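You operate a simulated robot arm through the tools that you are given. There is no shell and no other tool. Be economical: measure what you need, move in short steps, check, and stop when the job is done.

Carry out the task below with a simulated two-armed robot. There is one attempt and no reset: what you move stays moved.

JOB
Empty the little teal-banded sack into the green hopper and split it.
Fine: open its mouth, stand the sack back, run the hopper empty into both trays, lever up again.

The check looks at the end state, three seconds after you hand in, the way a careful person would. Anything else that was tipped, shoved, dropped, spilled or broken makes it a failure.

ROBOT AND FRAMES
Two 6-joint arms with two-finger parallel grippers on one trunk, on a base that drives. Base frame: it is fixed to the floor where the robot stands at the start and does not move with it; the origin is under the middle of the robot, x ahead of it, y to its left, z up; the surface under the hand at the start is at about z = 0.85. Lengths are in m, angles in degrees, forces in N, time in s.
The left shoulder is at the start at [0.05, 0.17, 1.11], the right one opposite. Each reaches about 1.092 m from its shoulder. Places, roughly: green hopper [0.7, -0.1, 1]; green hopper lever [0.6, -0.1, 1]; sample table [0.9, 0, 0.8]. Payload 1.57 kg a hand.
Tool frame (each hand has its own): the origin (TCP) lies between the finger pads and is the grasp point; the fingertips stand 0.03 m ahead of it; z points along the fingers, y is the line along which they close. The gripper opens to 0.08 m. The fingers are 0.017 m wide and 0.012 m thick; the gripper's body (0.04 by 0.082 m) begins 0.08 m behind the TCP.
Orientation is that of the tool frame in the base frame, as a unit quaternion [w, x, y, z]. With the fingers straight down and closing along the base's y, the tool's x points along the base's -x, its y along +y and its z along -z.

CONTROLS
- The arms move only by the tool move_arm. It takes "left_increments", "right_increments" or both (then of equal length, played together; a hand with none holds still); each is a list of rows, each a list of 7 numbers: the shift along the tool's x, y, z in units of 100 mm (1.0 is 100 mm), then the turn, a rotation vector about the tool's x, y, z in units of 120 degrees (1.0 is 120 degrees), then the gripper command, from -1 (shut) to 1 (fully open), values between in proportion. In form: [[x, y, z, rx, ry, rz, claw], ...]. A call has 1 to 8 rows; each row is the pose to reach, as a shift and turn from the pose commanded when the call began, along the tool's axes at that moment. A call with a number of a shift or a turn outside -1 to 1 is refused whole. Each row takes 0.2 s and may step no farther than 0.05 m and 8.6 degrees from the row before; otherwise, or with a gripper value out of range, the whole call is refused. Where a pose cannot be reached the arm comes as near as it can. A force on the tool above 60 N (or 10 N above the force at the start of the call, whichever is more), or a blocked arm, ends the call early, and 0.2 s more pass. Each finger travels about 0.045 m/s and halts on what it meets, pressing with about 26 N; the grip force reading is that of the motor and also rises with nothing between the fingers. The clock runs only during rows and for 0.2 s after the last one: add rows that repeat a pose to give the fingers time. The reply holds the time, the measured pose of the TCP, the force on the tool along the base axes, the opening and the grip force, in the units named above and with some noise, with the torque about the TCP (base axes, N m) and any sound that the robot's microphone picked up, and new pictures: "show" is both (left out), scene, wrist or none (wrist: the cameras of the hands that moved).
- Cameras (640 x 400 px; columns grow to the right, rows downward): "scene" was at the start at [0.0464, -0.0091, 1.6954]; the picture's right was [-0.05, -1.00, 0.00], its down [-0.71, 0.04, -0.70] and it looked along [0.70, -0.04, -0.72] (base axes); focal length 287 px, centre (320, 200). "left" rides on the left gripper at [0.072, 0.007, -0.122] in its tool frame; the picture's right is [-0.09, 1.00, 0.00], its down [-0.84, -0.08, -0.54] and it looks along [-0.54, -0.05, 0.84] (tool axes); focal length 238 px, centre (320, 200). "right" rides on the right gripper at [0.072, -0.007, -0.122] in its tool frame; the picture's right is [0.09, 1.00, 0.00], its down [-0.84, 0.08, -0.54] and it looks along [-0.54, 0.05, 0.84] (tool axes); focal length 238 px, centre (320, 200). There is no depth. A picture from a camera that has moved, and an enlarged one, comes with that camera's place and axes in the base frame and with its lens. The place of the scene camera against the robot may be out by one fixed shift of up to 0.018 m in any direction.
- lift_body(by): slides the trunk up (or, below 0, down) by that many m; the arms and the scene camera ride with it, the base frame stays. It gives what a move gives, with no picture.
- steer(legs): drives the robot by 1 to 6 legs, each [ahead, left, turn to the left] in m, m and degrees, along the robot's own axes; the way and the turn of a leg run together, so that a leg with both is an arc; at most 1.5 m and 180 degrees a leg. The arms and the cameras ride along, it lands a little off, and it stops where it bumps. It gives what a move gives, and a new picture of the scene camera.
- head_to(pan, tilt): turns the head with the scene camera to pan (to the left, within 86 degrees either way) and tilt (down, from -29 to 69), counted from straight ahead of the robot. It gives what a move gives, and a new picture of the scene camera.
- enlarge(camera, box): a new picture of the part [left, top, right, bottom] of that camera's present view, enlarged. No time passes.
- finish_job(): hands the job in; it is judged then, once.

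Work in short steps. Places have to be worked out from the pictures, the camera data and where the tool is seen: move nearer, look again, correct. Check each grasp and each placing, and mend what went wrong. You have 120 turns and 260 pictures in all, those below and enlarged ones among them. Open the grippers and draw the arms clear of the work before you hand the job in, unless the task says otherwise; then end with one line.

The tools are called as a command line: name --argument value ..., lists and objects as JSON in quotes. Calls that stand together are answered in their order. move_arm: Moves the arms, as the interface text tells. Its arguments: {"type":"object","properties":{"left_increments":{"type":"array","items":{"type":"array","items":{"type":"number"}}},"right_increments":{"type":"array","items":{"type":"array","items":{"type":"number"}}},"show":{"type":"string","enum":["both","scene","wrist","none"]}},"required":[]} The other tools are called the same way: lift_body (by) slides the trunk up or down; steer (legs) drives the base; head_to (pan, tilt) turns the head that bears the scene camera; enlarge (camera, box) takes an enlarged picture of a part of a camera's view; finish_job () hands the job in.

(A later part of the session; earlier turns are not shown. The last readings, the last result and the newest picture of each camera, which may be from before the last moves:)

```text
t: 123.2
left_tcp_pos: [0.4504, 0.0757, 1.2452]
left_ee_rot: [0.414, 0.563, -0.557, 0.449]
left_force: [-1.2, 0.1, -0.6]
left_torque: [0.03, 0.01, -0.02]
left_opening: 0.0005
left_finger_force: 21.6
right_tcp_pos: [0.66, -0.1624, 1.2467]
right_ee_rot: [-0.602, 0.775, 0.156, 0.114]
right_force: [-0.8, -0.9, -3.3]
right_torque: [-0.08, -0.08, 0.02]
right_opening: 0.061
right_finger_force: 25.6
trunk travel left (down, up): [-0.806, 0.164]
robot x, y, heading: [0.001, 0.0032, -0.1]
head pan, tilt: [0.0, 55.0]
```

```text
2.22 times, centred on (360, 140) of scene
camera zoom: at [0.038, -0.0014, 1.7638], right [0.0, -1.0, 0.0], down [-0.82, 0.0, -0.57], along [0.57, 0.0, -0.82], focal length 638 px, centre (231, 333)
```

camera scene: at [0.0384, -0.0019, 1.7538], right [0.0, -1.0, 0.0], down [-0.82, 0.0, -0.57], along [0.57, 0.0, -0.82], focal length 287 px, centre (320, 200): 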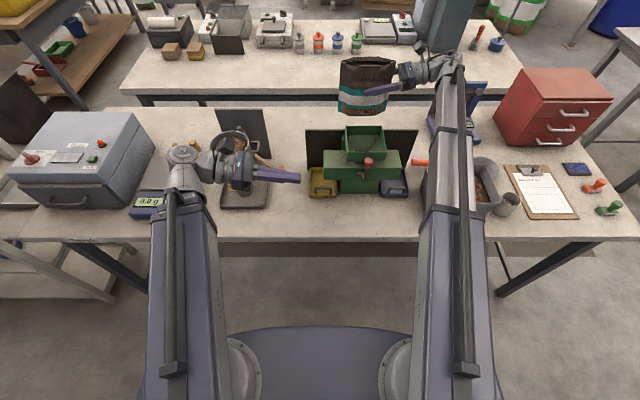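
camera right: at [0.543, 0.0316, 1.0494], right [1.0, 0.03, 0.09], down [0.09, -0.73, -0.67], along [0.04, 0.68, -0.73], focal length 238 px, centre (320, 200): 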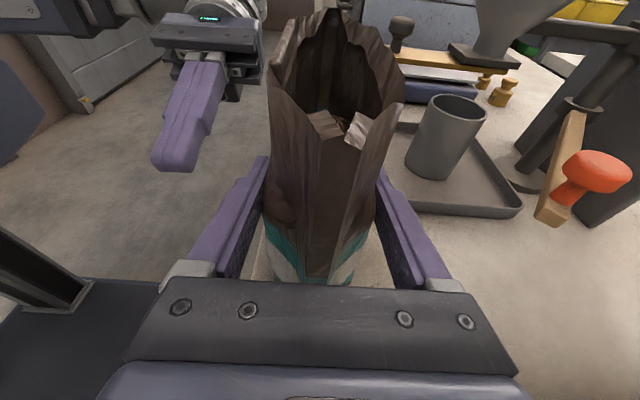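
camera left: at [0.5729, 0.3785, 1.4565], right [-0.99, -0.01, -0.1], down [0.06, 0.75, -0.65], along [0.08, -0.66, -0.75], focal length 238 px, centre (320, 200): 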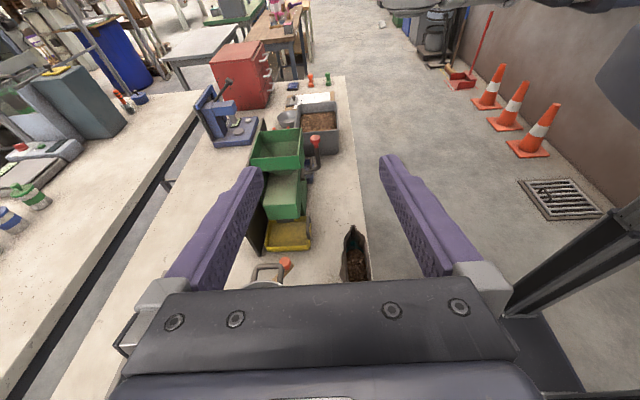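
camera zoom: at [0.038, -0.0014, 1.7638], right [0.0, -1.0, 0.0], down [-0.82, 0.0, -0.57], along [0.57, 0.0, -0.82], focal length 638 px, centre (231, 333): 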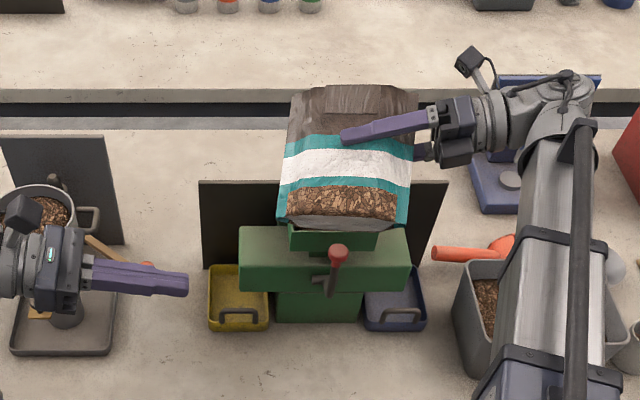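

Continue tipping to ~134°, sliding 4 cm forward as the lip swings back under.

move_arm --right_increments '[[0, 0, 0, 0, 0, 0.07, -1], [0, 0, 0, 0, 0, 0.14, -1], [0, 0, 0, 0, 0, 0.21, -1], [0.07, 0.03, 0, 0, 0, 0.28, -1], [0.15, 0.06, 0, 0, 0, 0.35, -1], [0.22, 0.09, 0, 0, 0, 0.42, -1], [0.3, 0.13, 0, 0, 0, 0.49, -1], [0.37, 0.156, 0, 0, 0, 0.56, -1]]' --show "none"

enlarge --camera "scene" --box '[260, 50, 460, 250]'

enlarge --camera "right" --box '[0, 0, 640, 400]'

```text
t: 125.0
left_tcp_pos: [0.4501, 0.0764, 1.2452]
left_ee_rot: [0.414, 0.563, -0.557, 0.449]
left_force: [0.2, -0.9, -0.4]
left_torque: [0.01, 0.0, 0.02]
left_opening: 0.0
left_finger_force: 21.2
right_tcp_pos: [0.702, -0.1626, 1.2466]
right_ee_rot: [-0.563, 0.732, -0.301, -0.238]
right_force: [0.3, -0.3, -0.4]
right_torque: [0.01, -0.01, 0.0]
right_opening: 0.0604
right_finger_force: 25.8
trunk travel left (down, up): [-0.806, 0.164]
robot x, y, heading: [-0.0028, 0.0028, -0.3]
head pan, tilt: [0.0, 55.0]
```

```text
2.00 times, centred on (360, 150) of scene
camera zoom: at [0.038, -0.0014, 1.7638], right [0.0, -1.0, 0.0], down [-0.82, 0.0, -0.57], along [0.57, 0.0, -0.82], focal length 574 px, centre (240, 300)
```

zoom: 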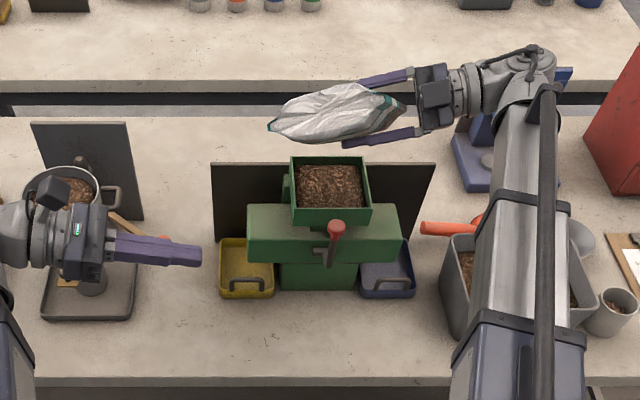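

```text
1.00 times, centred on (320, 200) of right (not enlarged: the box is as wide or as high as the picture)
camera zoom: at [0.7577, -0.2909, 1.2316], right [-0.64, -0.2, -0.74], down [-0.64, -0.4, 0.66], along [-0.42, 0.9, 0.13], focal length 238 px, centre (320, 200)
```

zoom: 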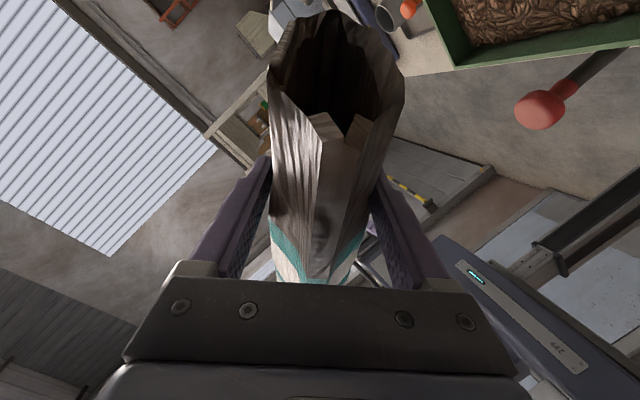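

The load has dropped to about 0.4 N, so the sack is essentially empty. I zoom into its mouth and around the hopper for leftovers or spills.

enlarge --camera "right" --box '[260, 0, 420, 150]'

enlarge --camera "scene" --box '[310, 100, 420, 210]'

```text
2.67 times, centred on (340, 75) of right
camera zoom: at [0.7577, -0.2909, 1.2316], right [-0.64, -0.2, -0.74], down [-0.64, -0.4, 0.66], along [-0.42, 0.9, 0.13], focal length 636 px, centre (267, 533)
```

zoom: 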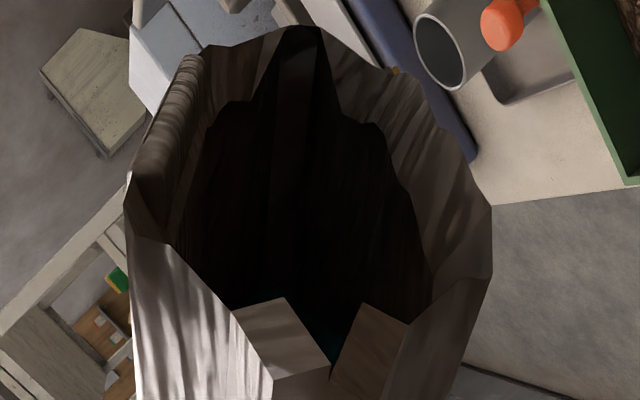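

```text
3.64 times, centred on (365, 155) of scene
camera zoom: at [0.038, -0.0014, 1.7638], right [0.0, -1.0, 0.0], down [-0.82, 0.0, -0.57], along [0.57, 0.0, -0.82], focal length 1044 px, centre (156, 364)
```

zoom: 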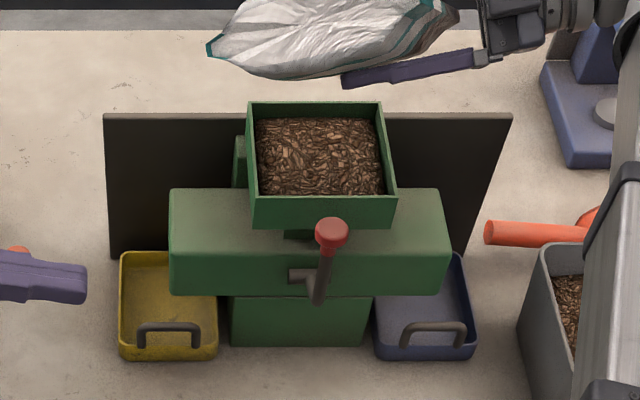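

Clean: the sack is empty and nothing fell outside. Raise slightly, roll the sack upright again.

lift_body --by 0.06

move_arm --right_increments '[[0, 0, 0, 0, 0, -0.07, -1], [0, 0, 0, 0, 0, -0.14, -1], [0, 0, 0, 0, 0, -0.21, -1], [0, 0, 0, 0, 0, -0.28, -1], [0, 0, 0, 0, 0, -0.35, -1], [0, 0, 0, 0, 0, -0.42, -1], [0, 0, 0, 0, 0, -0.49, -1], [0, 0, 0, 0, 0, -0.56, -1]]' --show "none"

move_arm --right_increments '[[0, 0, 0, 0, 0, -0.07, -1], [0, 0, 0, 0, 0, -0.14, -1], [0, 0, 0, 0, 0, -0.21, -1], [0, 0, 0, 0, 0, -0.28, -1], [0, 0, 0, 0, 0, -0.35, -1], [0, 0, 0, 0, 0, -0.42, -1], [0, 0, 0, 0, 0, -0.49, -1], [0, 0, 0, 0, 0, -0.56, -1]]' --show "none"

```text
t: 126.0
left_tcp_pos: [0.451, 0.0763, 1.305]
left_ee_rot: [0.415, 0.563, -0.557, 0.449]
left_force: [-0.3, -0.3, 0.1]
left_torque: [-0.03, -0.01, 0.0]
left_opening: 0.0001
left_finger_force: 21.1
right_tcp_pos: [0.7011, -0.1624, 1.3062]
right_ee_rot: [-0.563, 0.733, -0.299, -0.238]
right_force: [0.3, 0.2, -0.4]
right_torque: [0.01, 0.03, -0.02]
right_opening: 0.0608
right_finger_force: 25.8
trunk travel left (down, up): [-0.866, 0.104]
robot x, y, heading: [-0.002, 0.0039, 0.1]
head pan, tilt: [0.0, 55.0]
```

```text
t: 127.8
left_tcp_pos: [0.4509, 0.0748, 1.3063]
left_ee_rot: [0.415, 0.562, -0.557, 0.448]
left_force: [-0.3, 0.5, -0.6]
left_torque: [-0.01, 0.0, -0.01]
left_opening: 0.0001
left_finger_force: 21.7
right_tcp_pos: [0.7006, -0.1628, 1.3056]
right_ee_rot: [-0.601, 0.776, 0.156, 0.114]
right_force: [-0.5, -0.2, -0.6]
right_torque: [0.0, 0.01, -0.01]
right_opening: 0.0603
right_finger_force: 26.2
trunk travel left (down, up): [-0.866, 0.104]
robot x, y, heading: [0.0016, 0.0039, -0.3]
head pan, tilt: [0.0, 55.0]
```

```text
t: 129.6
left_tcp_pos: [0.4515, 0.0765, 1.3057]
left_ee_rot: [0.415, 0.562, -0.557, 0.449]
left_force: [-0.1, -0.9, 1.2]
left_torque: [-0.03, 0.01, 0.02]
left_opening: 0.0001
left_finger_force: 20.8
right_tcp_pos: [0.6997, -0.1627, 1.3053]
right_ee_rot: [-0.438, 0.559, 0.56, 0.428]
right_force: [-0.2, -0.8, -1.1]
right_torque: [0.0, -0.01, 0.0]
right_opening: 0.0608
right_finger_force: 25.8
trunk travel left (down, up): [-0.866, 0.104]
robot x, y, heading: [0.0006, 0.001, -0.2]
head pan, tilt: [0.0, 55.0]
```

Upright again. Drive back 0.1 m left and bring the sack above its old place.

steer --legs '[[0, 0.1, 0]]'

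move_arm --right_increments '[[0.064, -0.25, 0.242, 0, 0, 0, -1], [0.127, -0.5, 0.484, 0, 0, 0, -1], [0.19, -0.75, 0.726, 0, 0, 0, -1], [0.254, -1.0, 0.968, 0, 0, 0, -1]]' --show "none"

move_arm --right_increments '[[0.064, -0.15, 0.242, 0, 0, 0, -1], [0.127, -0.3, 0.484, 0, 0, 0, -1], [0.19, -0.45, 0.726, 0, 0, 0, -1], [0.235, -0.5, 0.9, 0, 0, 0, -1]]' --show "scene"

```text
t: 130.8
left_tcp_pos: [0.4508, 0.1785, 1.3054]
left_ee_rot: [0.415, 0.563, -0.557, 0.449]
left_force: [-0.8, 1.2, -0.6]
left_torque: [0.01, 0.02, 0.0]
left_opening: 0.0
left_finger_force: 21.0
right_tcp_pos: [0.7006, -0.0597, 1.3058]
right_ee_rot: [-0.437, 0.561, 0.559, 0.427]
right_force: [-0.1, 0.1, -0.3]
right_torque: [-0.04, -0.02, -0.03]
right_opening: 0.0603
right_finger_force: 25.5
trunk travel left (down, up): [-0.866, 0.104]
robot x, y, heading: [0.0021, 0.1031, 0.0]
head pan, tilt: [0.0, 55.0]
camera scene: at [0.0379, 0.101, 1.8238], right [0.0, -1.0, 0.0], down [-0.82, 0.0, -0.57], along [0.57, 0.0, -0.82], focal length 287 px, centre (320, 200)
```

scene: 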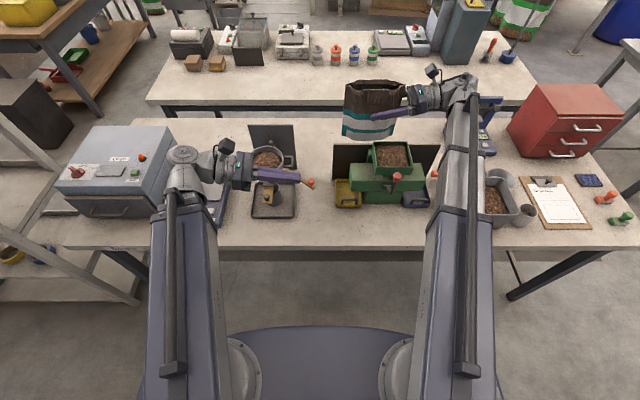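

```text
t: 131.8
left_tcp_pos: [0.4511, 0.1774, 1.3058]
left_ee_rot: [0.415, 0.562, -0.557, 0.449]
left_force: [-0.4, -0.1, 0.0]
left_torque: [0.01, 0.03, 0.05]
left_opening: 0.0
left_finger_force: 21.5
right_tcp_pos: [0.6003, 0.0385, 1.3058]
right_ee_rot: [-0.438, 0.56, 0.559, 0.427]
right_force: [-0.7, 0.5, -0.3]
right_torque: [0.03, -0.01, -0.04]
right_opening: 0.0605
right_finger_force: 26.2
trunk travel left (down, up): [-0.866, 0.104]
robot x, y, heading: [-0.0013, 0.104, -0.4]
head pan, tilt: [0.0, 55.0]
```

```text
t: 132.8
left_tcp_pos: [0.4495, 0.1759, 1.3053]
left_ee_rot: [0.415, 0.562, -0.557, 0.449]
left_force: [0.1, 0.0, 0.0]
left_torque: [-0.01, 0.01, -0.01]
left_opening: 0.0001
left_finger_force: 21.1
right_tcp_pos: [0.55, 0.1293, 1.3061]
right_ee_rot: [-0.438, 0.56, 0.558, 0.427]
right_force: [0.1, 0.7, -0.3]
right_torque: [-0.03, -0.01, 0.05]
right_opening: 0.0606
right_finger_force: 26.5
trunk travel left (down, up): [-0.866, 0.104]
robot x, y, heading: [-0.0017, 0.1023, 0.2]
head pan, tilt: [0.0, 55.0]
camera scene: at [0.038, 0.0992, 1.8238], right [0.0, -1.0, 0.0], down [-0.82, 0.0, -0.57], along [0.57, 0.0, -0.82], focal length 287 px, centre (320, 200)
```

scene: 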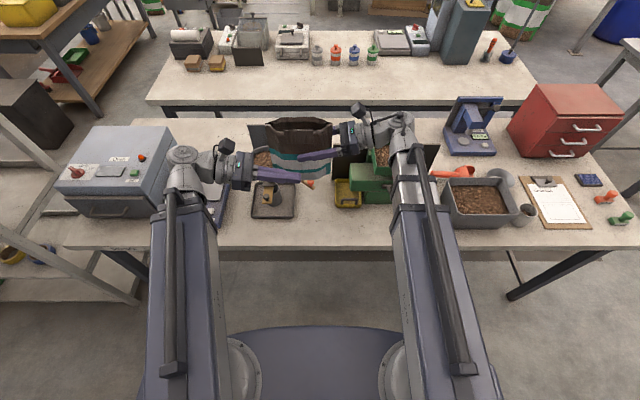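

Over its place. Lower to just above the table.

lift_body --by -0.34

enlarge --camera "scene" --box '[220, 110, 420, 245]'

enlarge --camera "right" --box '[120, 60, 520, 310]'

```text
t: 136.1
left_tcp_pos: [0.4512, 0.1765, 0.9648]
left_ee_rot: [0.414, 0.563, -0.557, 0.449]
left_force: [-0.6, -0.9, 1.4]
left_torque: [0.02, 0.01, -0.01]
left_opening: 0.0001
left_finger_force: 21.1
right_tcp_pos: [0.5495, 0.1295, 0.9665]
right_ee_rot: [-0.438, 0.56, 0.559, 0.427]
right_force: [0.6, -0.5, -0.7]
right_torque: [-0.03, 0.01, 0.01]
right_opening: 0.0605
right_finger_force: 26.3
trunk travel left (down, up): [-0.526, 0.444]
robot x, y, heading: [0.001, 0.0999, 0.1]
head pan, tilt: [0.0, 55.0]
```

```text
2.96 times, centred on (320, 178) of scene
camera zoom: at [0.0378, 0.0991, 1.4839], right [0.0, -1.0, 0.0], down [-0.82, 0.0, -0.57], along [0.57, 0.0, -0.82], focal length 850 px, centre (320, 267)
```

zoom: 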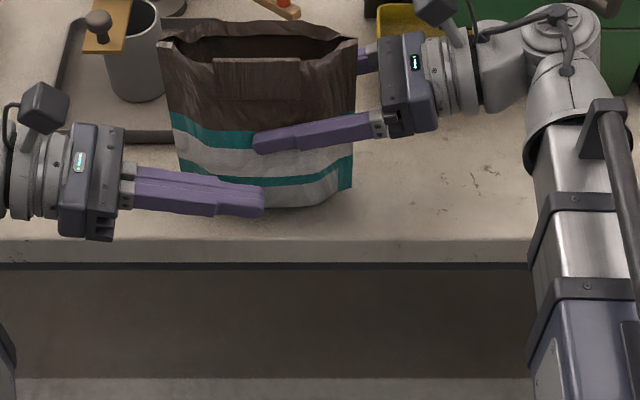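

```text
1.60 times, centred on (320, 185) of right
camera zoom: at [0.5444, 0.0304, 1.0665], right [1.0, 0.03, 0.08], down [0.07, -0.73, -0.68], along [0.03, 0.68, -0.73], focal length 381 px, centre (320, 224)
```

zoom: 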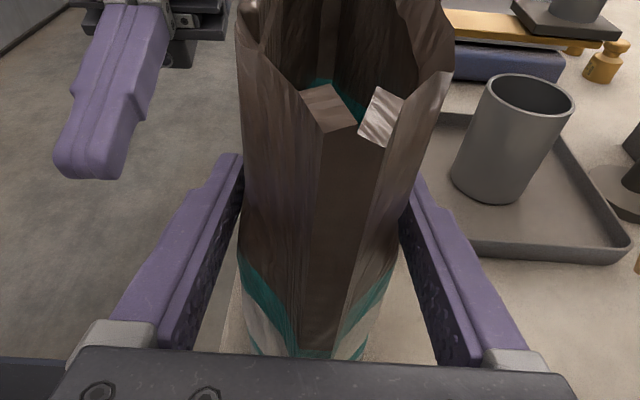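

Sack looks upright. Lower the last 17 mm.

lift_body --by -0.017

enlarge --camera "scene" --box '[240, 110, 400, 230]'

```text
t: 136.8
left_tcp_pos: [0.4507, 0.1756, 0.9484]
left_ee_rot: [0.415, 0.562, -0.558, 0.448]
left_force: [0.2, 0.3, 0.1]
left_torque: [-0.01, -0.02, 0.0]
left_opening: 0.0
left_finger_force: 21.1
right_tcp_pos: [0.5487, 0.1303, 0.949]
right_ee_rot: [-0.439, 0.558, 0.558, 0.428]
right_force: [-0.3, 1.2, 7.2]
right_torque: [0.28, -0.21, 0.06]
right_opening: 0.0605
right_finger_force: 25.7
trunk travel left (down, up): [-0.509, 0.461]
robot x, y, heading: [0.0017, 0.1098, 0.1]
head pan, tilt: [0.0, 55.0]
```

```text
3.33 times, centred on (320, 170) of scene
camera zoom: at [0.0375, 0.0991, 1.467], right [0.0, -1.0, 0.0], down [-0.82, 0.0, -0.57], along [0.57, 0.0, -0.82], focal length 957 px, centre (320, 300)
```

zoom: 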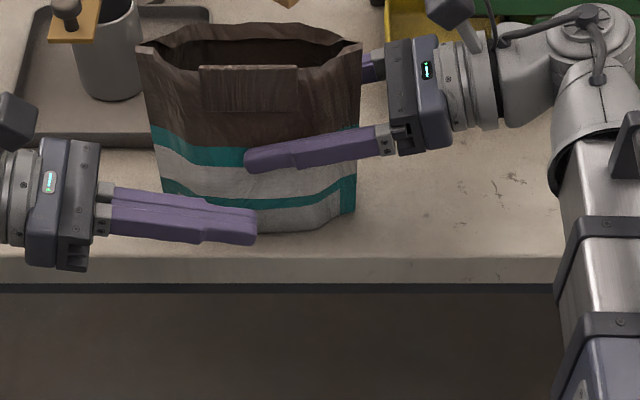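

Contact with the table (7 N). Open slowly and check that it stands.

move_arm --right_increments '[[0, 0, 0, 0, 0, 0, 0.6], [0, 0, 0, 0, 0, 0, 0.7], [0, 0, 0, 0, 0, 0, 0.85], [0, 0, 0, 0, 0, 0, 1], [0, 0, 0, 0, 0, 0, 1]]' --show "none"

enlarge --camera "right" --box '[120, 60, 520, 310]'

enlarge --camera "scene" --box '[240, 110, 400, 230]'

```text
t: 138.0
left_tcp_pos: [0.4497, 0.1754, 0.9479]
left_ee_rot: [0.414, 0.563, -0.556, 0.449]
left_force: [-0.3, 0.0, 0.5]
left_torque: [0.0, -0.02, 0.0]
left_opening: 0.0
left_finger_force: 21.3
right_tcp_pos: [0.5492, 0.13, 0.948]
right_ee_rot: [-0.437, 0.561, 0.559, 0.427]
right_force: [0.4, 0.6, 0.5]
right_torque: [0.04, -0.02, -0.01]
right_opening: 0.08
right_finger_force: 0.0
trunk travel left (down, up): [-0.509, 0.461]
robot x, y, heading: [0.0029, 0.1035, 0.1]
head pan, tilt: [0.0, 55.0]
```

```text
1.60 times, centred on (320, 185) of right
camera zoom: at [0.5444, 0.0304, 1.0495], right [1.0, 0.03, 0.08], down [0.07, -0.73, -0.68], along [0.03, 0.68, -0.73], focal length 381 px, centre (320, 224)
```

zoom: 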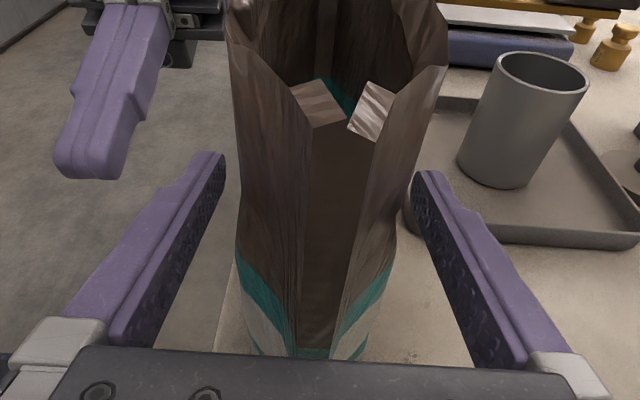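

```text
3.33 times, centred on (320, 170) of scene
camera zoom: at [0.0378, 0.0991, 1.4668], right [0.0, -1.0, 0.0], down [-0.82, 0.0, -0.57], along [0.57, 0.0, -0.82], focal length 957 px, centre (320, 300)
```

zoom: 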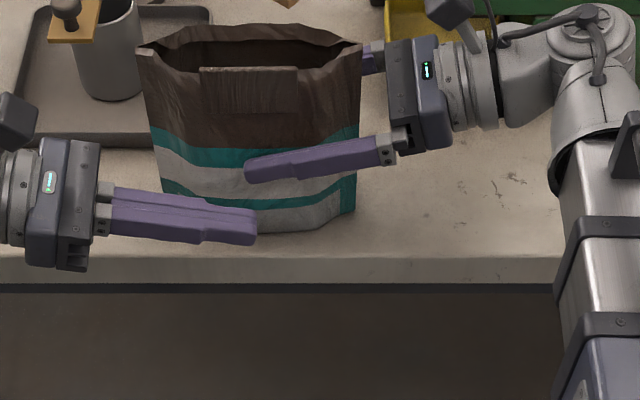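

It stands. Withdraw the right hand straight back, then raise the trunk.

move_arm --right_increments '[[-0.064, 0, -0.242, 0, 0, 0, 1], [-0.127, 0, -0.484, 0, 0, 0, 1], [-0.19, 0, -0.726, 0, 0, 0, 1], [-0.254, 0, -0.968, 0, 0, 0, 1]]' --show "none"

move_arm --right_increments '[[-0.064, -0.1, -0.242, 0, 0, 0, 1], [-0.127, -0.2, -0.484, 0, 0, 0, 1], [-0.127, -0.2, -0.484, 0, 0, 0, -1], [-0.127, -0.2, -0.484, 0, 0, 0, -1]]' --show "scene"

enlarge --camera "scene" --box '[300, 50, 460, 210]'

```text
t: 139.0
left_tcp_pos: [0.4506, 0.176, 0.9479]
left_ee_rot: [0.415, 0.562, -0.557, 0.449]
left_force: [-0.4, -0.5, 0.3]
left_torque: [0.02, -0.01, -0.01]
left_opening: 0.0
left_finger_force: 21.2
right_tcp_pos: [0.5526, 0.0296, 0.9487]
right_ee_rot: [-0.439, 0.559, 0.558, 0.427]
right_force: [-0.6, -0.3, 0.4]
right_torque: [0.0, 0.0, 0.01]
right_opening: 0.08
right_finger_force: 0.2
trunk travel left (down, up): [-0.509, 0.461]
robot x, y, heading: [-0.0021, 0.1023, 0.2]
head pan, tilt: [0.0, 55.0]
```

```text
t: 140.0
left_tcp_pos: [0.4514, 0.1763, 0.9486]
left_ee_rot: [0.415, 0.562, -0.557, 0.449]
left_force: [0.2, 0.1, 0.1]
left_torque: [0.0, 0.02, 0.01]
left_opening: 0.0
left_finger_force: 22.0
right_tcp_pos: [0.5298, -0.0215, 0.9476]
right_ee_rot: [-0.438, 0.56, 0.559, 0.427]
right_force: [0.1, -0.5, -0.8]
right_torque: [0.0, 0.03, 0.02]
right_opening: 0.0281
right_finger_force: 0.6
trunk travel left (down, up): [-0.509, 0.461]
robot x, y, heading: [0.0008, 0.1038, -0.2]
head pan, tilt: [0.0, 55.0]
camera scene: at [0.0378, 0.0991, 1.4668], right [0.0, -1.0, 0.0], down [-0.82, 0.0, -0.57], along [0.57, 0.0, -0.82], focal length 287 px, centre (320, 200)
```

scene: 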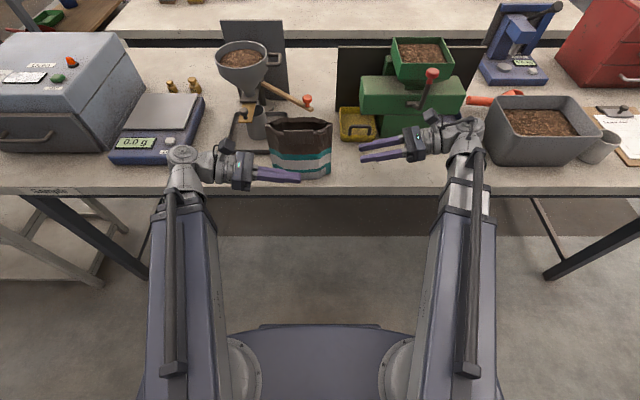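

```text
2.50 times, centred on (380, 130) of scene
camera zoom: at [0.0378, 0.0991, 1.4668], right [0.0, -1.0, 0.0], down [-0.82, 0.0, -0.57], along [0.57, 0.0, -0.82], focal length 718 px, centre (170, 375)
```

zoom: 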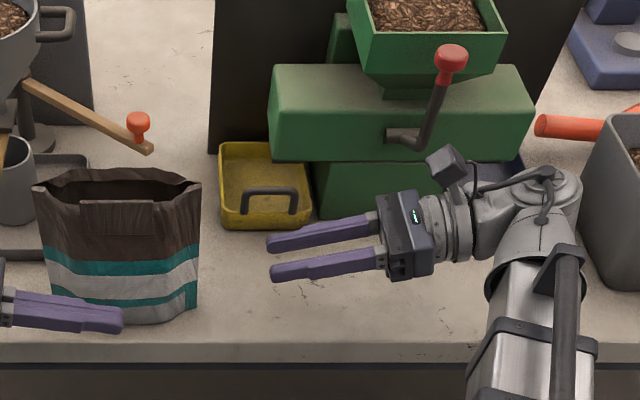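

The sack stands empty in its place. Now the lever: I estimate its knob at (0.62, −0.146, 1.11), pivot about (0.63, −0.149, 1.016). I zoom in to see which way it turns, after raising the trunk clear.

enlarge --camera "scene" --box '[395, 60, 445, 110]'

lift_body --by 0.25

enlarge --camera "scene" --box '[370, 130, 430, 200]'

```text
8.00 times, centred on (420, 85) of scene
camera zoom: at [0.0378, 0.0991, 1.4668], right [0.0, -1.0, 0.0], down [-0.82, 0.0, -0.57], along [0.57, 0.0, -0.82], focal length 2296 px, centre (-480, 1120)
```

zoom: 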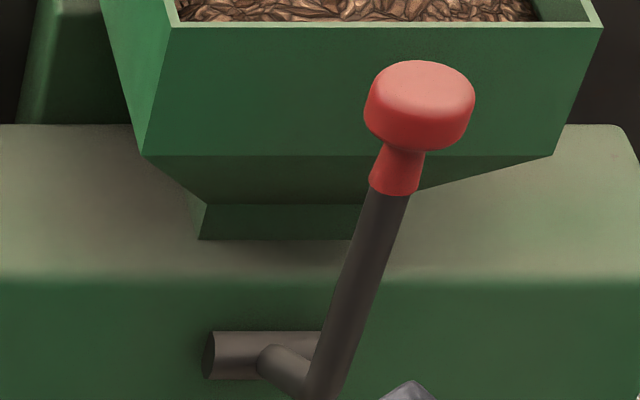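

```text
t: 142.5
left_tcp_pos: [0.4514, 0.1772, 1.1975]
left_ee_rot: [0.414, 0.563, -0.557, 0.449]
left_force: [0.1, -0.5, 0.1]
left_torque: [0.02, 0.0, -0.03]
left_opening: 0.0001
left_finger_force: 20.8
right_tcp_pos: [0.5302, -0.0212, 1.1983]
right_ee_rot: [-0.438, 0.56, 0.559, 0.426]
right_force: [-0.7, -0.1, 0.1]
right_torque: [-0.01, 0.0, -0.01]
right_opening: 0.0004
right_finger_force: 21.0
trunk travel left (down, up): [-0.759, 0.211]
robot x, y, heading: [-0.0003, 0.1059, -0.4]
head pan, tilt: [0.0, 55.0]
```

```text
5.71 times, centred on (400, 165) of scene
camera zoom: at [0.0379, 0.0991, 1.7168], right [0.0, -1.0, 0.0], down [-0.82, 0.0, -0.57], along [0.57, 0.0, -0.82], focal length 1640 px, centre (-137, 400)
```

zoom: 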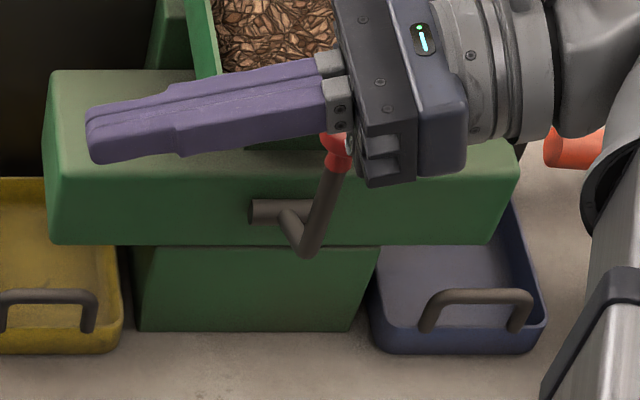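

The hub's axis runs along y with a crank and the handle pointing up, so the handle swings forward and down toward the robot. Drive 0.1 m right so the right wrist has room, then position the right hand beside the handle.

steer --legs '[[0, -0.1, 0]]'

move_arm --right_increments '[[-0.06, 0.25, -0.23, 0, 0, 0, 0], [-0.12, 0.5, -0.46, 0, 0, 0, 0], [-0.18, 0.7, -0.7, 0, 0, 0, 0], [-0.23, 0.88, -0.88, 0, 0, 0, 0]]' --show "both"

```text
t: 143.7
left_tcp_pos: [0.4502, 0.0745, 1.1982]
left_ee_rot: [0.415, 0.562, -0.558, 0.448]
left_force: [0.0, -0.7, -0.6]
left_torque: [-0.02, 0.0, 0.02]
left_opening: 0.0
left_finger_force: 21.3
right_tcp_pos: [0.5294, -0.1234, 1.1988]
right_ee_rot: [-0.439, 0.559, 0.558, 0.428]
right_force: [0.6, -0.6, -0.4]
right_torque: [0.04, 0.01, 0.0]
right_opening: 0.0
right_finger_force: 21.9
trunk travel left (down, up): [-0.759, 0.211]
robot x, y, heading: [0.0029, 0.0048, -0.1]
head pan, tilt: [0.0, 55.0]
camera scene: at [0.0378, -0.0033, 1.7168], right [0.0, -1.0, 0.0], down [-0.82, 0.0, -0.57], along [0.57, 0.0, -0.82], focal length 287 px, centre (320, 200)
```

scene: 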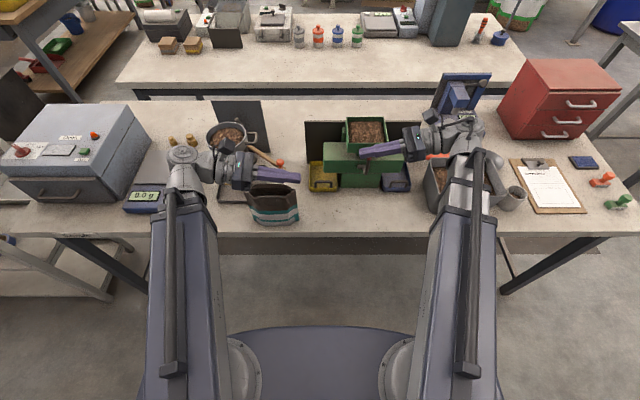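

```text
t: 144.7
left_tcp_pos: [0.4513, 0.0759, 1.1979]
left_ee_rot: [0.415, 0.563, -0.556, 0.449]
left_force: [-1.2, -0.4, 0.8]
left_torque: [-0.02, 0.01, -0.02]
left_opening: 0.0
left_finger_force: 21.5
right_tcp_pos: [0.6187, -0.2118, 1.198]
right_ee_rot: [-0.436, 0.561, 0.559, 0.426]
right_force: [-0.2, -0.2, 1.0]
right_torque: [-0.03, -0.02, 0.02]
right_opening: 0.0402
right_finger_force: 0.1
trunk travel left (down, up): [-0.759, 0.211]
robot x, y, heading: [-0.0024, 0.0035, -0.3]
head pan, tilt: [0.0, 55.0]
camera scene: at [0.0381, -0.0009, 1.7168], right [0.0, -1.0, 0.0], down [-0.82, 0.0, -0.57], along [0.57, 0.0, -0.82], focal length 287 px, centre (320, 200)
camera right: at [0.6154, -0.3109, 1.2988], right [1.0, 0.03, 0.08], down [0.07, -0.74, -0.67], along [0.03, 0.67, -0.74], focal length 238 px, centre (320, 200)
```

scene: 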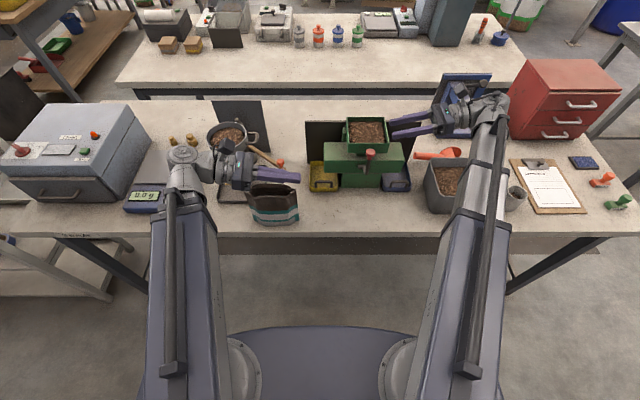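
right: 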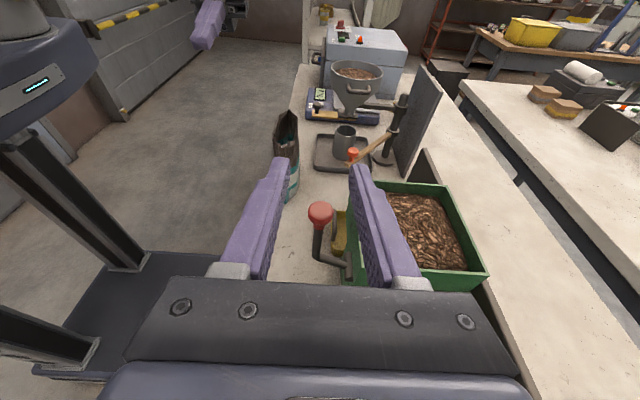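

The handle's knob is centred between the fingers (x≈0.622, y≈−0.155). Lower so the fingers pass around the stem just below the knob, then slide in.

lift_body --by -0.113

enlarge --camera "right" --box '[200, 80, 440, 280]'

enlarge --camera "scene" --box '[320, 90, 440, 200]'

```text
t: 146.1
left_tcp_pos: [0.4523, 0.076, 1.0845]
left_ee_rot: [0.416, 0.562, -0.557, 0.449]
left_force: [0.1, -0.4, -0.7]
left_torque: [0.03, -0.02, 0.03]
left_opening: 0.0
left_finger_force: 21.2
right_tcp_pos: [0.618, -0.2105, 1.0852]
right_ee_rot: [-0.436, 0.561, 0.559, 0.426]
right_force: [0.2, 0.0, 0.4]
right_torque: [0.0, 0.05, 0.0]
right_opening: 0.0401
right_finger_force: 0.1
trunk travel left (down, up): [-0.646, 0.324]
robot x, y, heading: [0.0018, 0.0067, -0.2]
head pan, tilt: [0.0, 55.0]
```

```text
2.00 times, centred on (320, 180) of right
camera zoom: at [0.6147, -0.3106, 1.186], right [1.0, 0.03, 0.08], down [0.07, -0.74, -0.67], along [0.04, 0.67, -0.74], focal length 477 px, centre (320, 240)
```

zoom: 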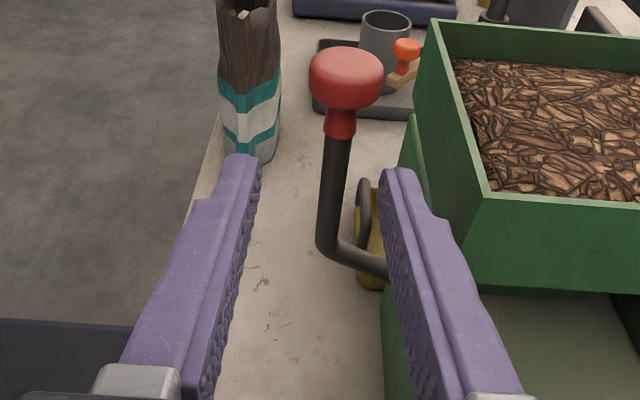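

```text
3.64 times, centred on (380, 145) of scene
camera zoom: at [0.0377, -0.0008, 1.6039], right [0.0, -1.0, 0.0], down [-0.82, 0.0, -0.57], along [0.57, 0.0, -0.82], focal length 1044 px, centre (102, 400)
```

zoom: 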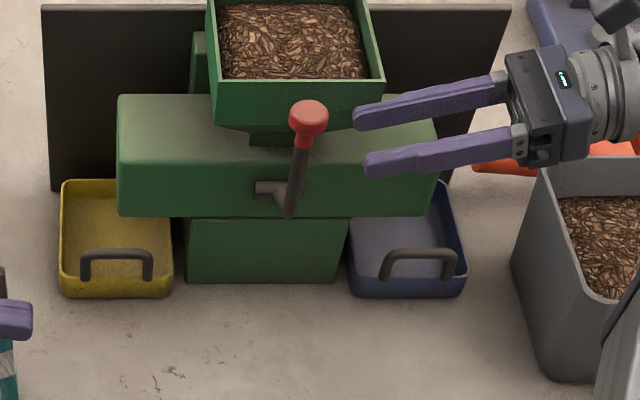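

Good line-up. Slide in 0.06 so the stem sits between the fingers.

move_arm --right_increments '[[0.05, 0.02, 0.19, 0, 0, 0, 0], [0.1, 0.04, 0.39, 0, 0, 0, 0], [0.15, 0.04, 0.58, 0, 0, 0, 0]]' --show "none"

enlarge --camera "right" --box '[200, 80, 440, 280]'

enlarge --camera "scene" --box '[320, 90, 440, 200]'

```text
t: 146.9
left_tcp_pos: [0.451, 0.0758, 1.0848]
left_ee_rot: [0.415, 0.562, -0.557, 0.449]
left_force: [-0.3, 0.4, 0.2]
left_torque: [-0.01, 0.01, -0.02]
left_opening: 0.0
left_finger_force: 21.5
right_tcp_pos: [0.624, -0.1516, 1.0845]
right_ee_rot: [-0.435, 0.562, 0.56, 0.426]
right_force: [0.8, -0.7, -0.6]
right_torque: [0.02, 0.03, 0.0]
right_opening: 0.0401
right_finger_force: 0.0
trunk travel left (down, up): [-0.646, 0.324]
robot x, y, heading: [-0.0002, 0.0013, -0.2]
head pan, tilt: [0.0, 55.0]
```

```text
2.00 times, centred on (320, 180) of right
camera zoom: at [0.619, -0.2503, 1.1857], right [1.0, 0.03, 0.08], down [0.07, -0.74, -0.67], along [0.04, 0.67, -0.74], focal length 477 px, centre (320, 240)
```

zoom: 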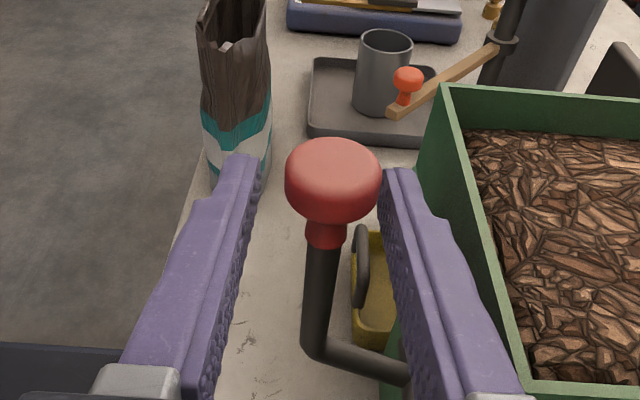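

```text
3.64 times, centred on (380, 145) of scene
camera zoom: at [0.0377, -0.0005, 1.6038], right [0.0, -1.0, 0.0], down [-0.82, 0.0, -0.57], along [0.57, 0.0, -0.82], focal length 1044 px, centre (102, 400)
```

zoom: 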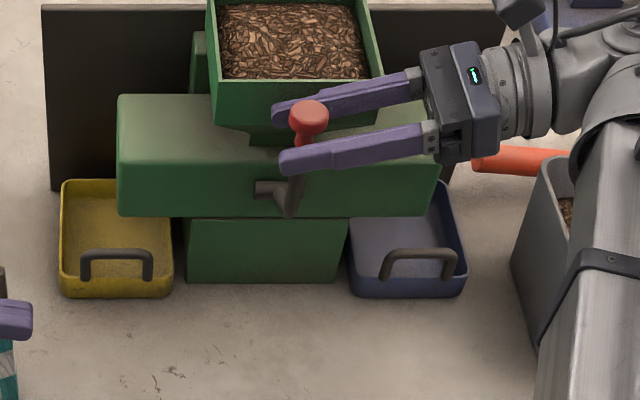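

The stem is caged. Pull toward the robot 0.045 m.

move_arm --right_increments '[[0, -0.1, 0, 0, 0, 0, -0.3], [0, -0.2, 0, 0, 0, 0, -0.3], [0, -0.3, 0, 0, 0, 0, -0.3], [0, -0.38, 0, 0, 0, 0, -0.3], [0, -0.45, 0, 0, 0, 0, -0.3]]' --show "none"

enlarge --camera "right" --box '[200, 80, 440, 280]'

enlarge --camera "scene" --box '[320, 90, 440, 200]'

```text
t: 148.1
left_tcp_pos: [0.4501, 0.0755, 1.0854]
left_ee_rot: [0.415, 0.562, -0.557, 0.449]
left_force: [-0.2, 0.9, -0.8]
left_torque: [0.01, 0.03, 0.0]
left_opening: 0.0
left_finger_force: 21.2
right_tcp_pos: [0.5778, -0.1507, 1.0824]
right_ee_rot: [-0.436, 0.561, 0.56, 0.425]
right_force: [0.3, 0.7, 0.1]
right_torque: [0.01, 0.02, 0.03]
right_opening: 0.0281
right_finger_force: 0.2
trunk travel left (down, up): [-0.646, 0.324]
robot x, y, heading: [-0.0004, 0.0027, -0.2]
head pan, tilt: [0.0, 55.0]
```

```text
2.00 times, centred on (320, 180) of right
camera zoom: at [0.5733, -0.251, 1.1859], right [1.0, 0.03, 0.08], down [0.07, -0.74, -0.67], along [0.04, 0.67, -0.74], focal length 477 px, centre (320, 240)
```

zoom: 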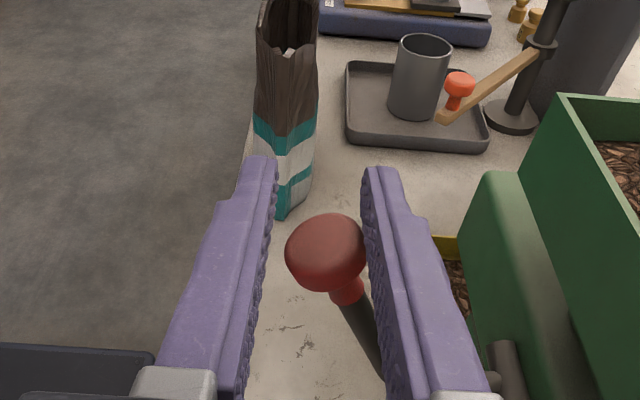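

```text
3.64 times, centred on (380, 145) of scene
camera zoom: at [0.0376, -0.0007, 1.6039], right [0.0, -1.0, 0.0], down [-0.82, 0.0, -0.57], along [0.57, 0.0, -0.82], focal length 1044 px, centre (102, 400)
```

zoom: 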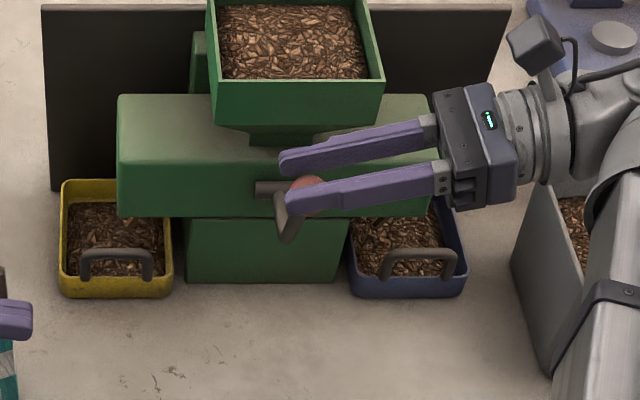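

The lever moves easily and both trays are filling. Pull a little more and let it run.

move_arm --right_increments '[[0, -0.1, 0, 0, 0, 0, -0.3], [0, -0.2, 0, 0, 0, 0, -0.3], [0, -0.2, 0, 0, 0, 0, -0.3], [0, -0.2, 0, 0, 0, 0, -0.3], [0, -0.2, 0, 0, 0, 0, -0.3], [0, -0.2, 0, 0, 0, 0, -0.3], [0, -0.2, 0, 0, 0, 0, -0.3], [0, -0.2, 0, 0, 0, 0, -0.3]]' --show "none"

enlarge --camera "scene" --box '[320, 90, 440, 200]'

enlarge --camera "right" --box '[200, 80, 440, 280]'

```text
t: 149.9
left_tcp_pos: [0.45, 0.077, 1.0849]
left_ee_rot: [0.414, 0.563, -0.558, 0.448]
left_force: [-0.3, 0.7, -0.2]
left_torque: [0.01, 0.0, 0.0]
left_opening: 0.0001
left_finger_force: 20.9
right_tcp_pos: [0.5581, -0.1535, 1.0849]
right_ee_rot: [-0.436, 0.562, 0.559, 0.427]
right_force: [-0.2, 0.0, 0.1]
right_torque: [0.01, 0.0, -0.03]
right_opening: 0.028
right_finger_force: 0.2
trunk travel left (down, up): [-0.646, 0.324]
robot x, y, heading: [-0.001, 0.0038, 0.0]
head pan, tilt: [0.0, 55.0]
```

```text
3.64 times, centred on (380, 145) of scene
camera zoom: at [0.0378, -0.0008, 1.6038], right [0.0, -1.0, 0.0], down [-0.82, 0.0, -0.57], along [0.57, 0.0, -0.82], focal length 1044 px, centre (102, 400)
```

zoom: 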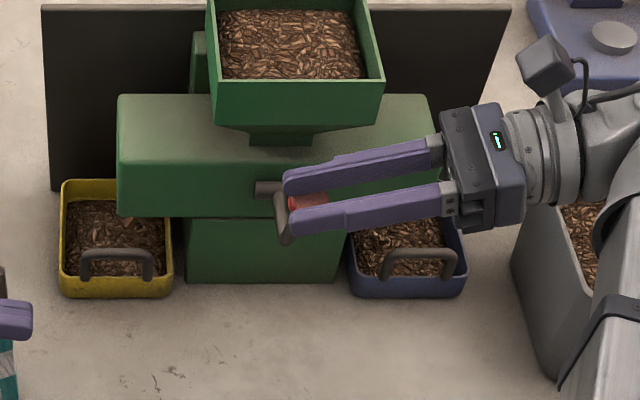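

```text
2.00 times, centred on (320, 180) of right
camera zoom: at [0.553, -0.2519, 1.186], right [1.0, 0.03, 0.08], down [0.07, -0.74, -0.67], along [0.04, 0.67, -0.74], focal length 477 px, centre (320, 240)
```

zoom: 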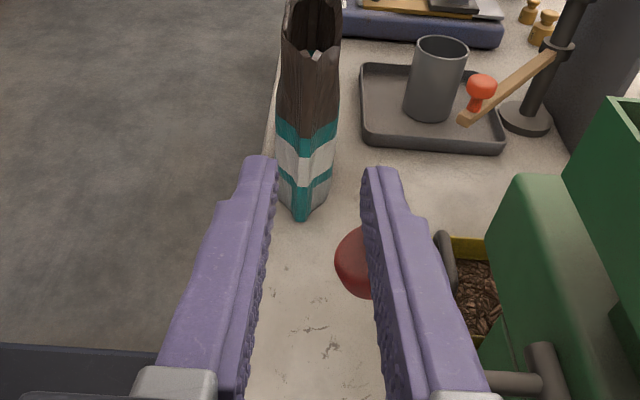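

The handle has dropped under the fingers. I push it fully down by lowering the trunk 0.05 and watch the hopper.

lift_body --by -0.05

enlarge --camera "scene" --box '[320, 60, 440, 180]'

enlarge --camera "right" --box '[200, 80, 440, 280]'

```text
t: 150.8
left_tcp_pos: [0.4449, 0.0761, 1.0377]
left_ee_rot: [0.413, 0.561, -0.559, 0.449]
left_force: [0.2, 0.4, -0.4]
left_torque: [0.0, 0.02, 0.0]
left_opening: 0.0
left_finger_force: 21.4
right_tcp_pos: [0.546, -0.1526, 1.0385]
right_ee_rot: [-0.442, 0.555, 0.564, 0.423]
right_force: [-52.3, -3.2, 20.4]
right_torque: [0.3, 0.4, 0.84]
right_opening: 0.0001
right_finger_force: 0.0
trunk travel left (down, up): [-0.596, 0.374]
robot x, y, heading: [-0.0026, 0.0072, -0.0]
head pan, tilt: [0.0, 55.0]
```

```text
3.33 times, centred on (380, 120) of scene
camera zoom: at [0.0294, -0.0008, 1.5541], right [0.0, -1.0, 0.0], down [-0.82, 0.0, -0.58], along [0.58, 0.0, -0.82], focal length 957 px, centre (120, 467)
```

zoom: 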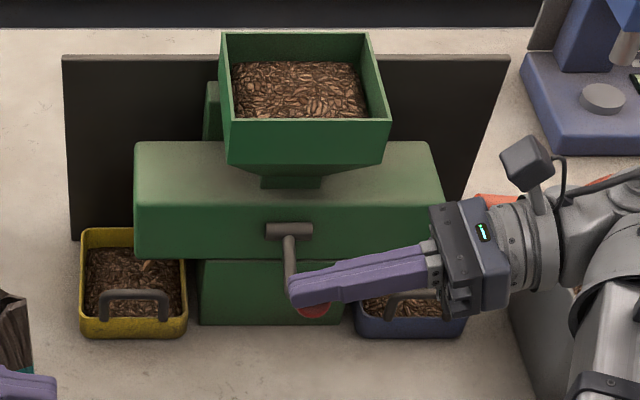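

```text
2.00 times, centred on (320, 180) of right
camera zoom: at [0.5431, -0.2516, 1.1395], right [1.0, 0.05, 0.08], down [0.09, -0.73, -0.67], along [0.02, 0.68, -0.74], focal length 477 px, centre (320, 240)
```

zoom: 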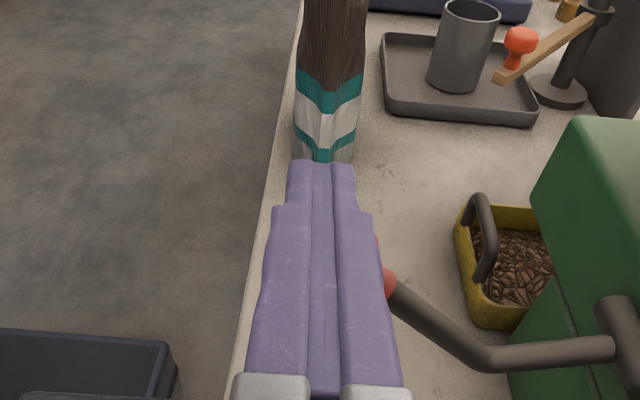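

The lever reached its lower stop and the knob presses on the finger (52 N). I back the hand off toward −x to relieve it and see whether the lever stays and the hopper runs.

move_arm --right_increments '[[0, -0.15, 0, 0, 0, 0, -1], [0, -0.3, 0, 0, 0, 0, -1], [0, -0.3, 0, 0, 0, 0, -1], [0, -0.3, 0, 0, 0, 0, -1], [0, -0.3, 0, 0, 0, 0, -1], [0, -0.3, 0, 0, 0, 0, -1], [0, -0.3, 0, 0, 0, 0, -1], [0, -0.3, 0, 0, 0, 0, -1]]' --show "none"

enlarge --camera "scene" --box '[320, 60, 440, 180]'

```text
t: 152.7
left_tcp_pos: [0.4512, 0.0766, 1.0343]
left_ee_rot: [0.416, 0.562, -0.557, 0.448]
left_force: [0.6, 0.0, 0.8]
left_torque: [0.01, 0.0, 0.02]
left_opening: 0.0001
left_finger_force: 21.0
right_tcp_pos: [0.5289, -0.1535, 1.0347]
right_ee_rot: [-0.437, 0.561, 0.559, 0.426]
right_force: [0.7, 0.1, 0.2]
right_torque: [0.03, 0.01, -0.01]
right_opening: 0.0
right_finger_force: 21.1
trunk travel left (down, up): [-0.596, 0.374]
robot x, y, heading: [-0.0003, 0.0025, -0.3]
head pan, tilt: [0.0, 55.0]
```

```text
3.33 times, centred on (380, 120) of scene
camera zoom: at [0.0377, -0.0007, 1.5538], right [0.0, -1.0, 0.0], down [-0.82, 0.0, -0.57], along [0.57, 0.0, -0.82], focal length 957 px, centre (120, 467)
```

zoom: 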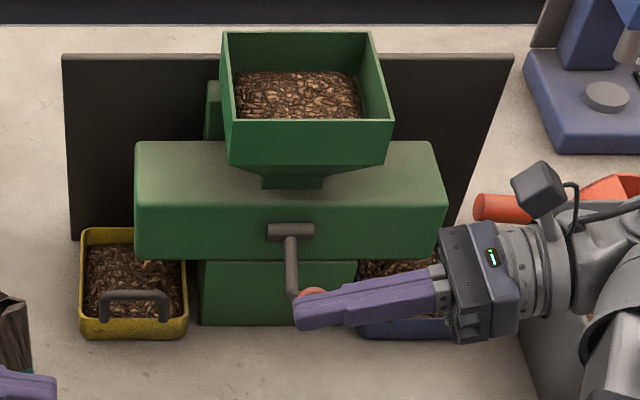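

The lever stays down and the hopper level is falling. Wait several seconds.

move_arm --right_increments '[[0, 0, 0, 0, 0, 0, -1], [0, 0, 0, 0, 0, 0, -1], [0, 0, 0, 0, 0, 0, -1], [0, 0, 0, 0, 0, 0, -1], [0, 0, 0, 0, 0, 0, -1], [0, 0, 0, 0, 0, 0, -1], [0, 0, 0, 0, 0, 0, -1], [0, 0, 0, 0, 0, 0, -1]]' --show "none"

move_arm --right_increments '[[0, 0, 0, 0, 0, 0, -1], [0, 0, 0, 0, 0, 0, -1], [0, 0, 0, 0, 0, 0, -1], [0, 0, 0, 0, 0, 0, -1], [0, 0, 0, 0, 0, 0, -1], [0, 0, 0, 0, 0, 0, -1], [0, 0, 0, 0, 0, 0, -1], [0, 0, 0, 0, 0, 0, -1]]' --show "none"

move_arm --right_increments '[[0, 0, 0, 0, 0, 0, -1], [0, 0, 0, 0, 0, 0, -1], [0, 0, 0, 0, 0, 0, -1], [0, 0, 0, 0, 0, 0, -1], [0, 0, 0, 0, 0, 0, -1], [0, 0, 0, 0, 0, 0, -1], [0, 0, 0, 0, 0, 0, -1], [0, 0, 0, 0, 0, 0, -1]]' --show "none"

enlarge --camera "scene" --box '[320, 60, 440, 180]'

```text
t: 154.4
left_tcp_pos: [0.4515, 0.0779, 1.0363]
left_ee_rot: [0.415, 0.562, -0.558, 0.448]
left_force: [-0.7, -0.4, 0.6]
left_torque: [0.03, -0.01, 0.02]
left_opening: 0.0
left_finger_force: 20.9
right_tcp_pos: [0.5277, -0.1537, 1.0348]
right_ee_rot: [-0.437, 0.561, 0.559, 0.426]
right_force: [-0.1, -0.7, 0.0]
right_torque: [0.01, 0.05, 0.03]
right_opening: 0.0003
right_finger_force: 21.1
trunk travel left (down, up): [-0.596, 0.374]
robot x, y, heading: [-0.0018, 0.0043, -0.2]
head pan, tilt: [0.0, 55.0]
```

```text
t: 156.2
left_tcp_pos: [0.4519, 0.0755, 1.035]
left_ee_rot: [0.415, 0.562, -0.558, 0.448]
left_force: [0.3, 0.5, 0.5]
left_torque: [-0.02, -0.02, -0.03]
left_opening: 0.0001
left_finger_force: 21.5
right_tcp_pos: [0.5276, -0.153, 1.0346]
right_ee_rot: [-0.437, 0.561, 0.56, 0.426]
right_force: [-0.1, -0.7, -0.4]
right_torque: [-0.01, 0.01, -0.02]
right_opening: 0.0
right_finger_force: 21.3
trunk travel left (down, up): [-0.596, 0.374]
robot x, y, heading: [0.0009, 0.0013, -0.4]
head pan, tilt: [0.0, 55.0]
```

```text
t: 158.1
left_tcp_pos: [0.4499, 0.0755, 1.0354]
left_ee_rot: [0.415, 0.562, -0.558, 0.448]
left_force: [-0.2, -0.6, -0.9]
left_torque: [-0.01, 0.01, 0.01]
left_opening: 0.0
left_finger_force: 21.6
right_tcp_pos: [0.5285, -0.1543, 1.0355]
right_ee_rot: [-0.437, 0.561, 0.559, 0.427]
right_force: [-0.3, 0.3, -0.3]
right_torque: [-0.01, 0.03, -0.02]
right_opening: 0.0
right_finger_force: 21.5
trunk travel left (down, up): [-0.596, 0.374]
robot x, y, heading: [0.0022, 0.0015, 0.1]
head pan, tilt: [0.0, 55.0]
```

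```text
3.33 times, centred on (380, 120) of scene
camera zoom: at [0.0378, -0.0008, 1.5538], right [0.0, -1.0, 0.0], down [-0.82, 0.0, -0.57], along [0.57, 0.0, -0.82], focal length 957 px, centre (120, 467)
```

zoom: 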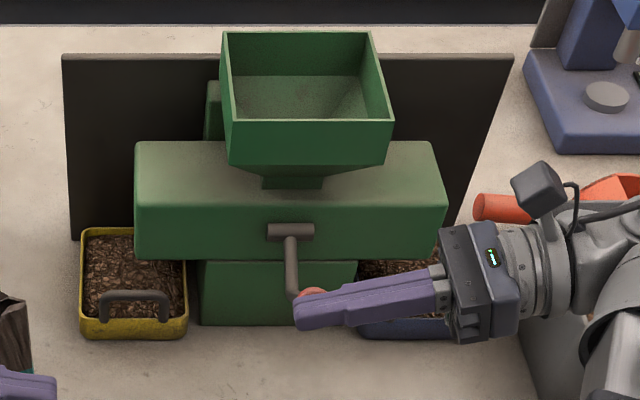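

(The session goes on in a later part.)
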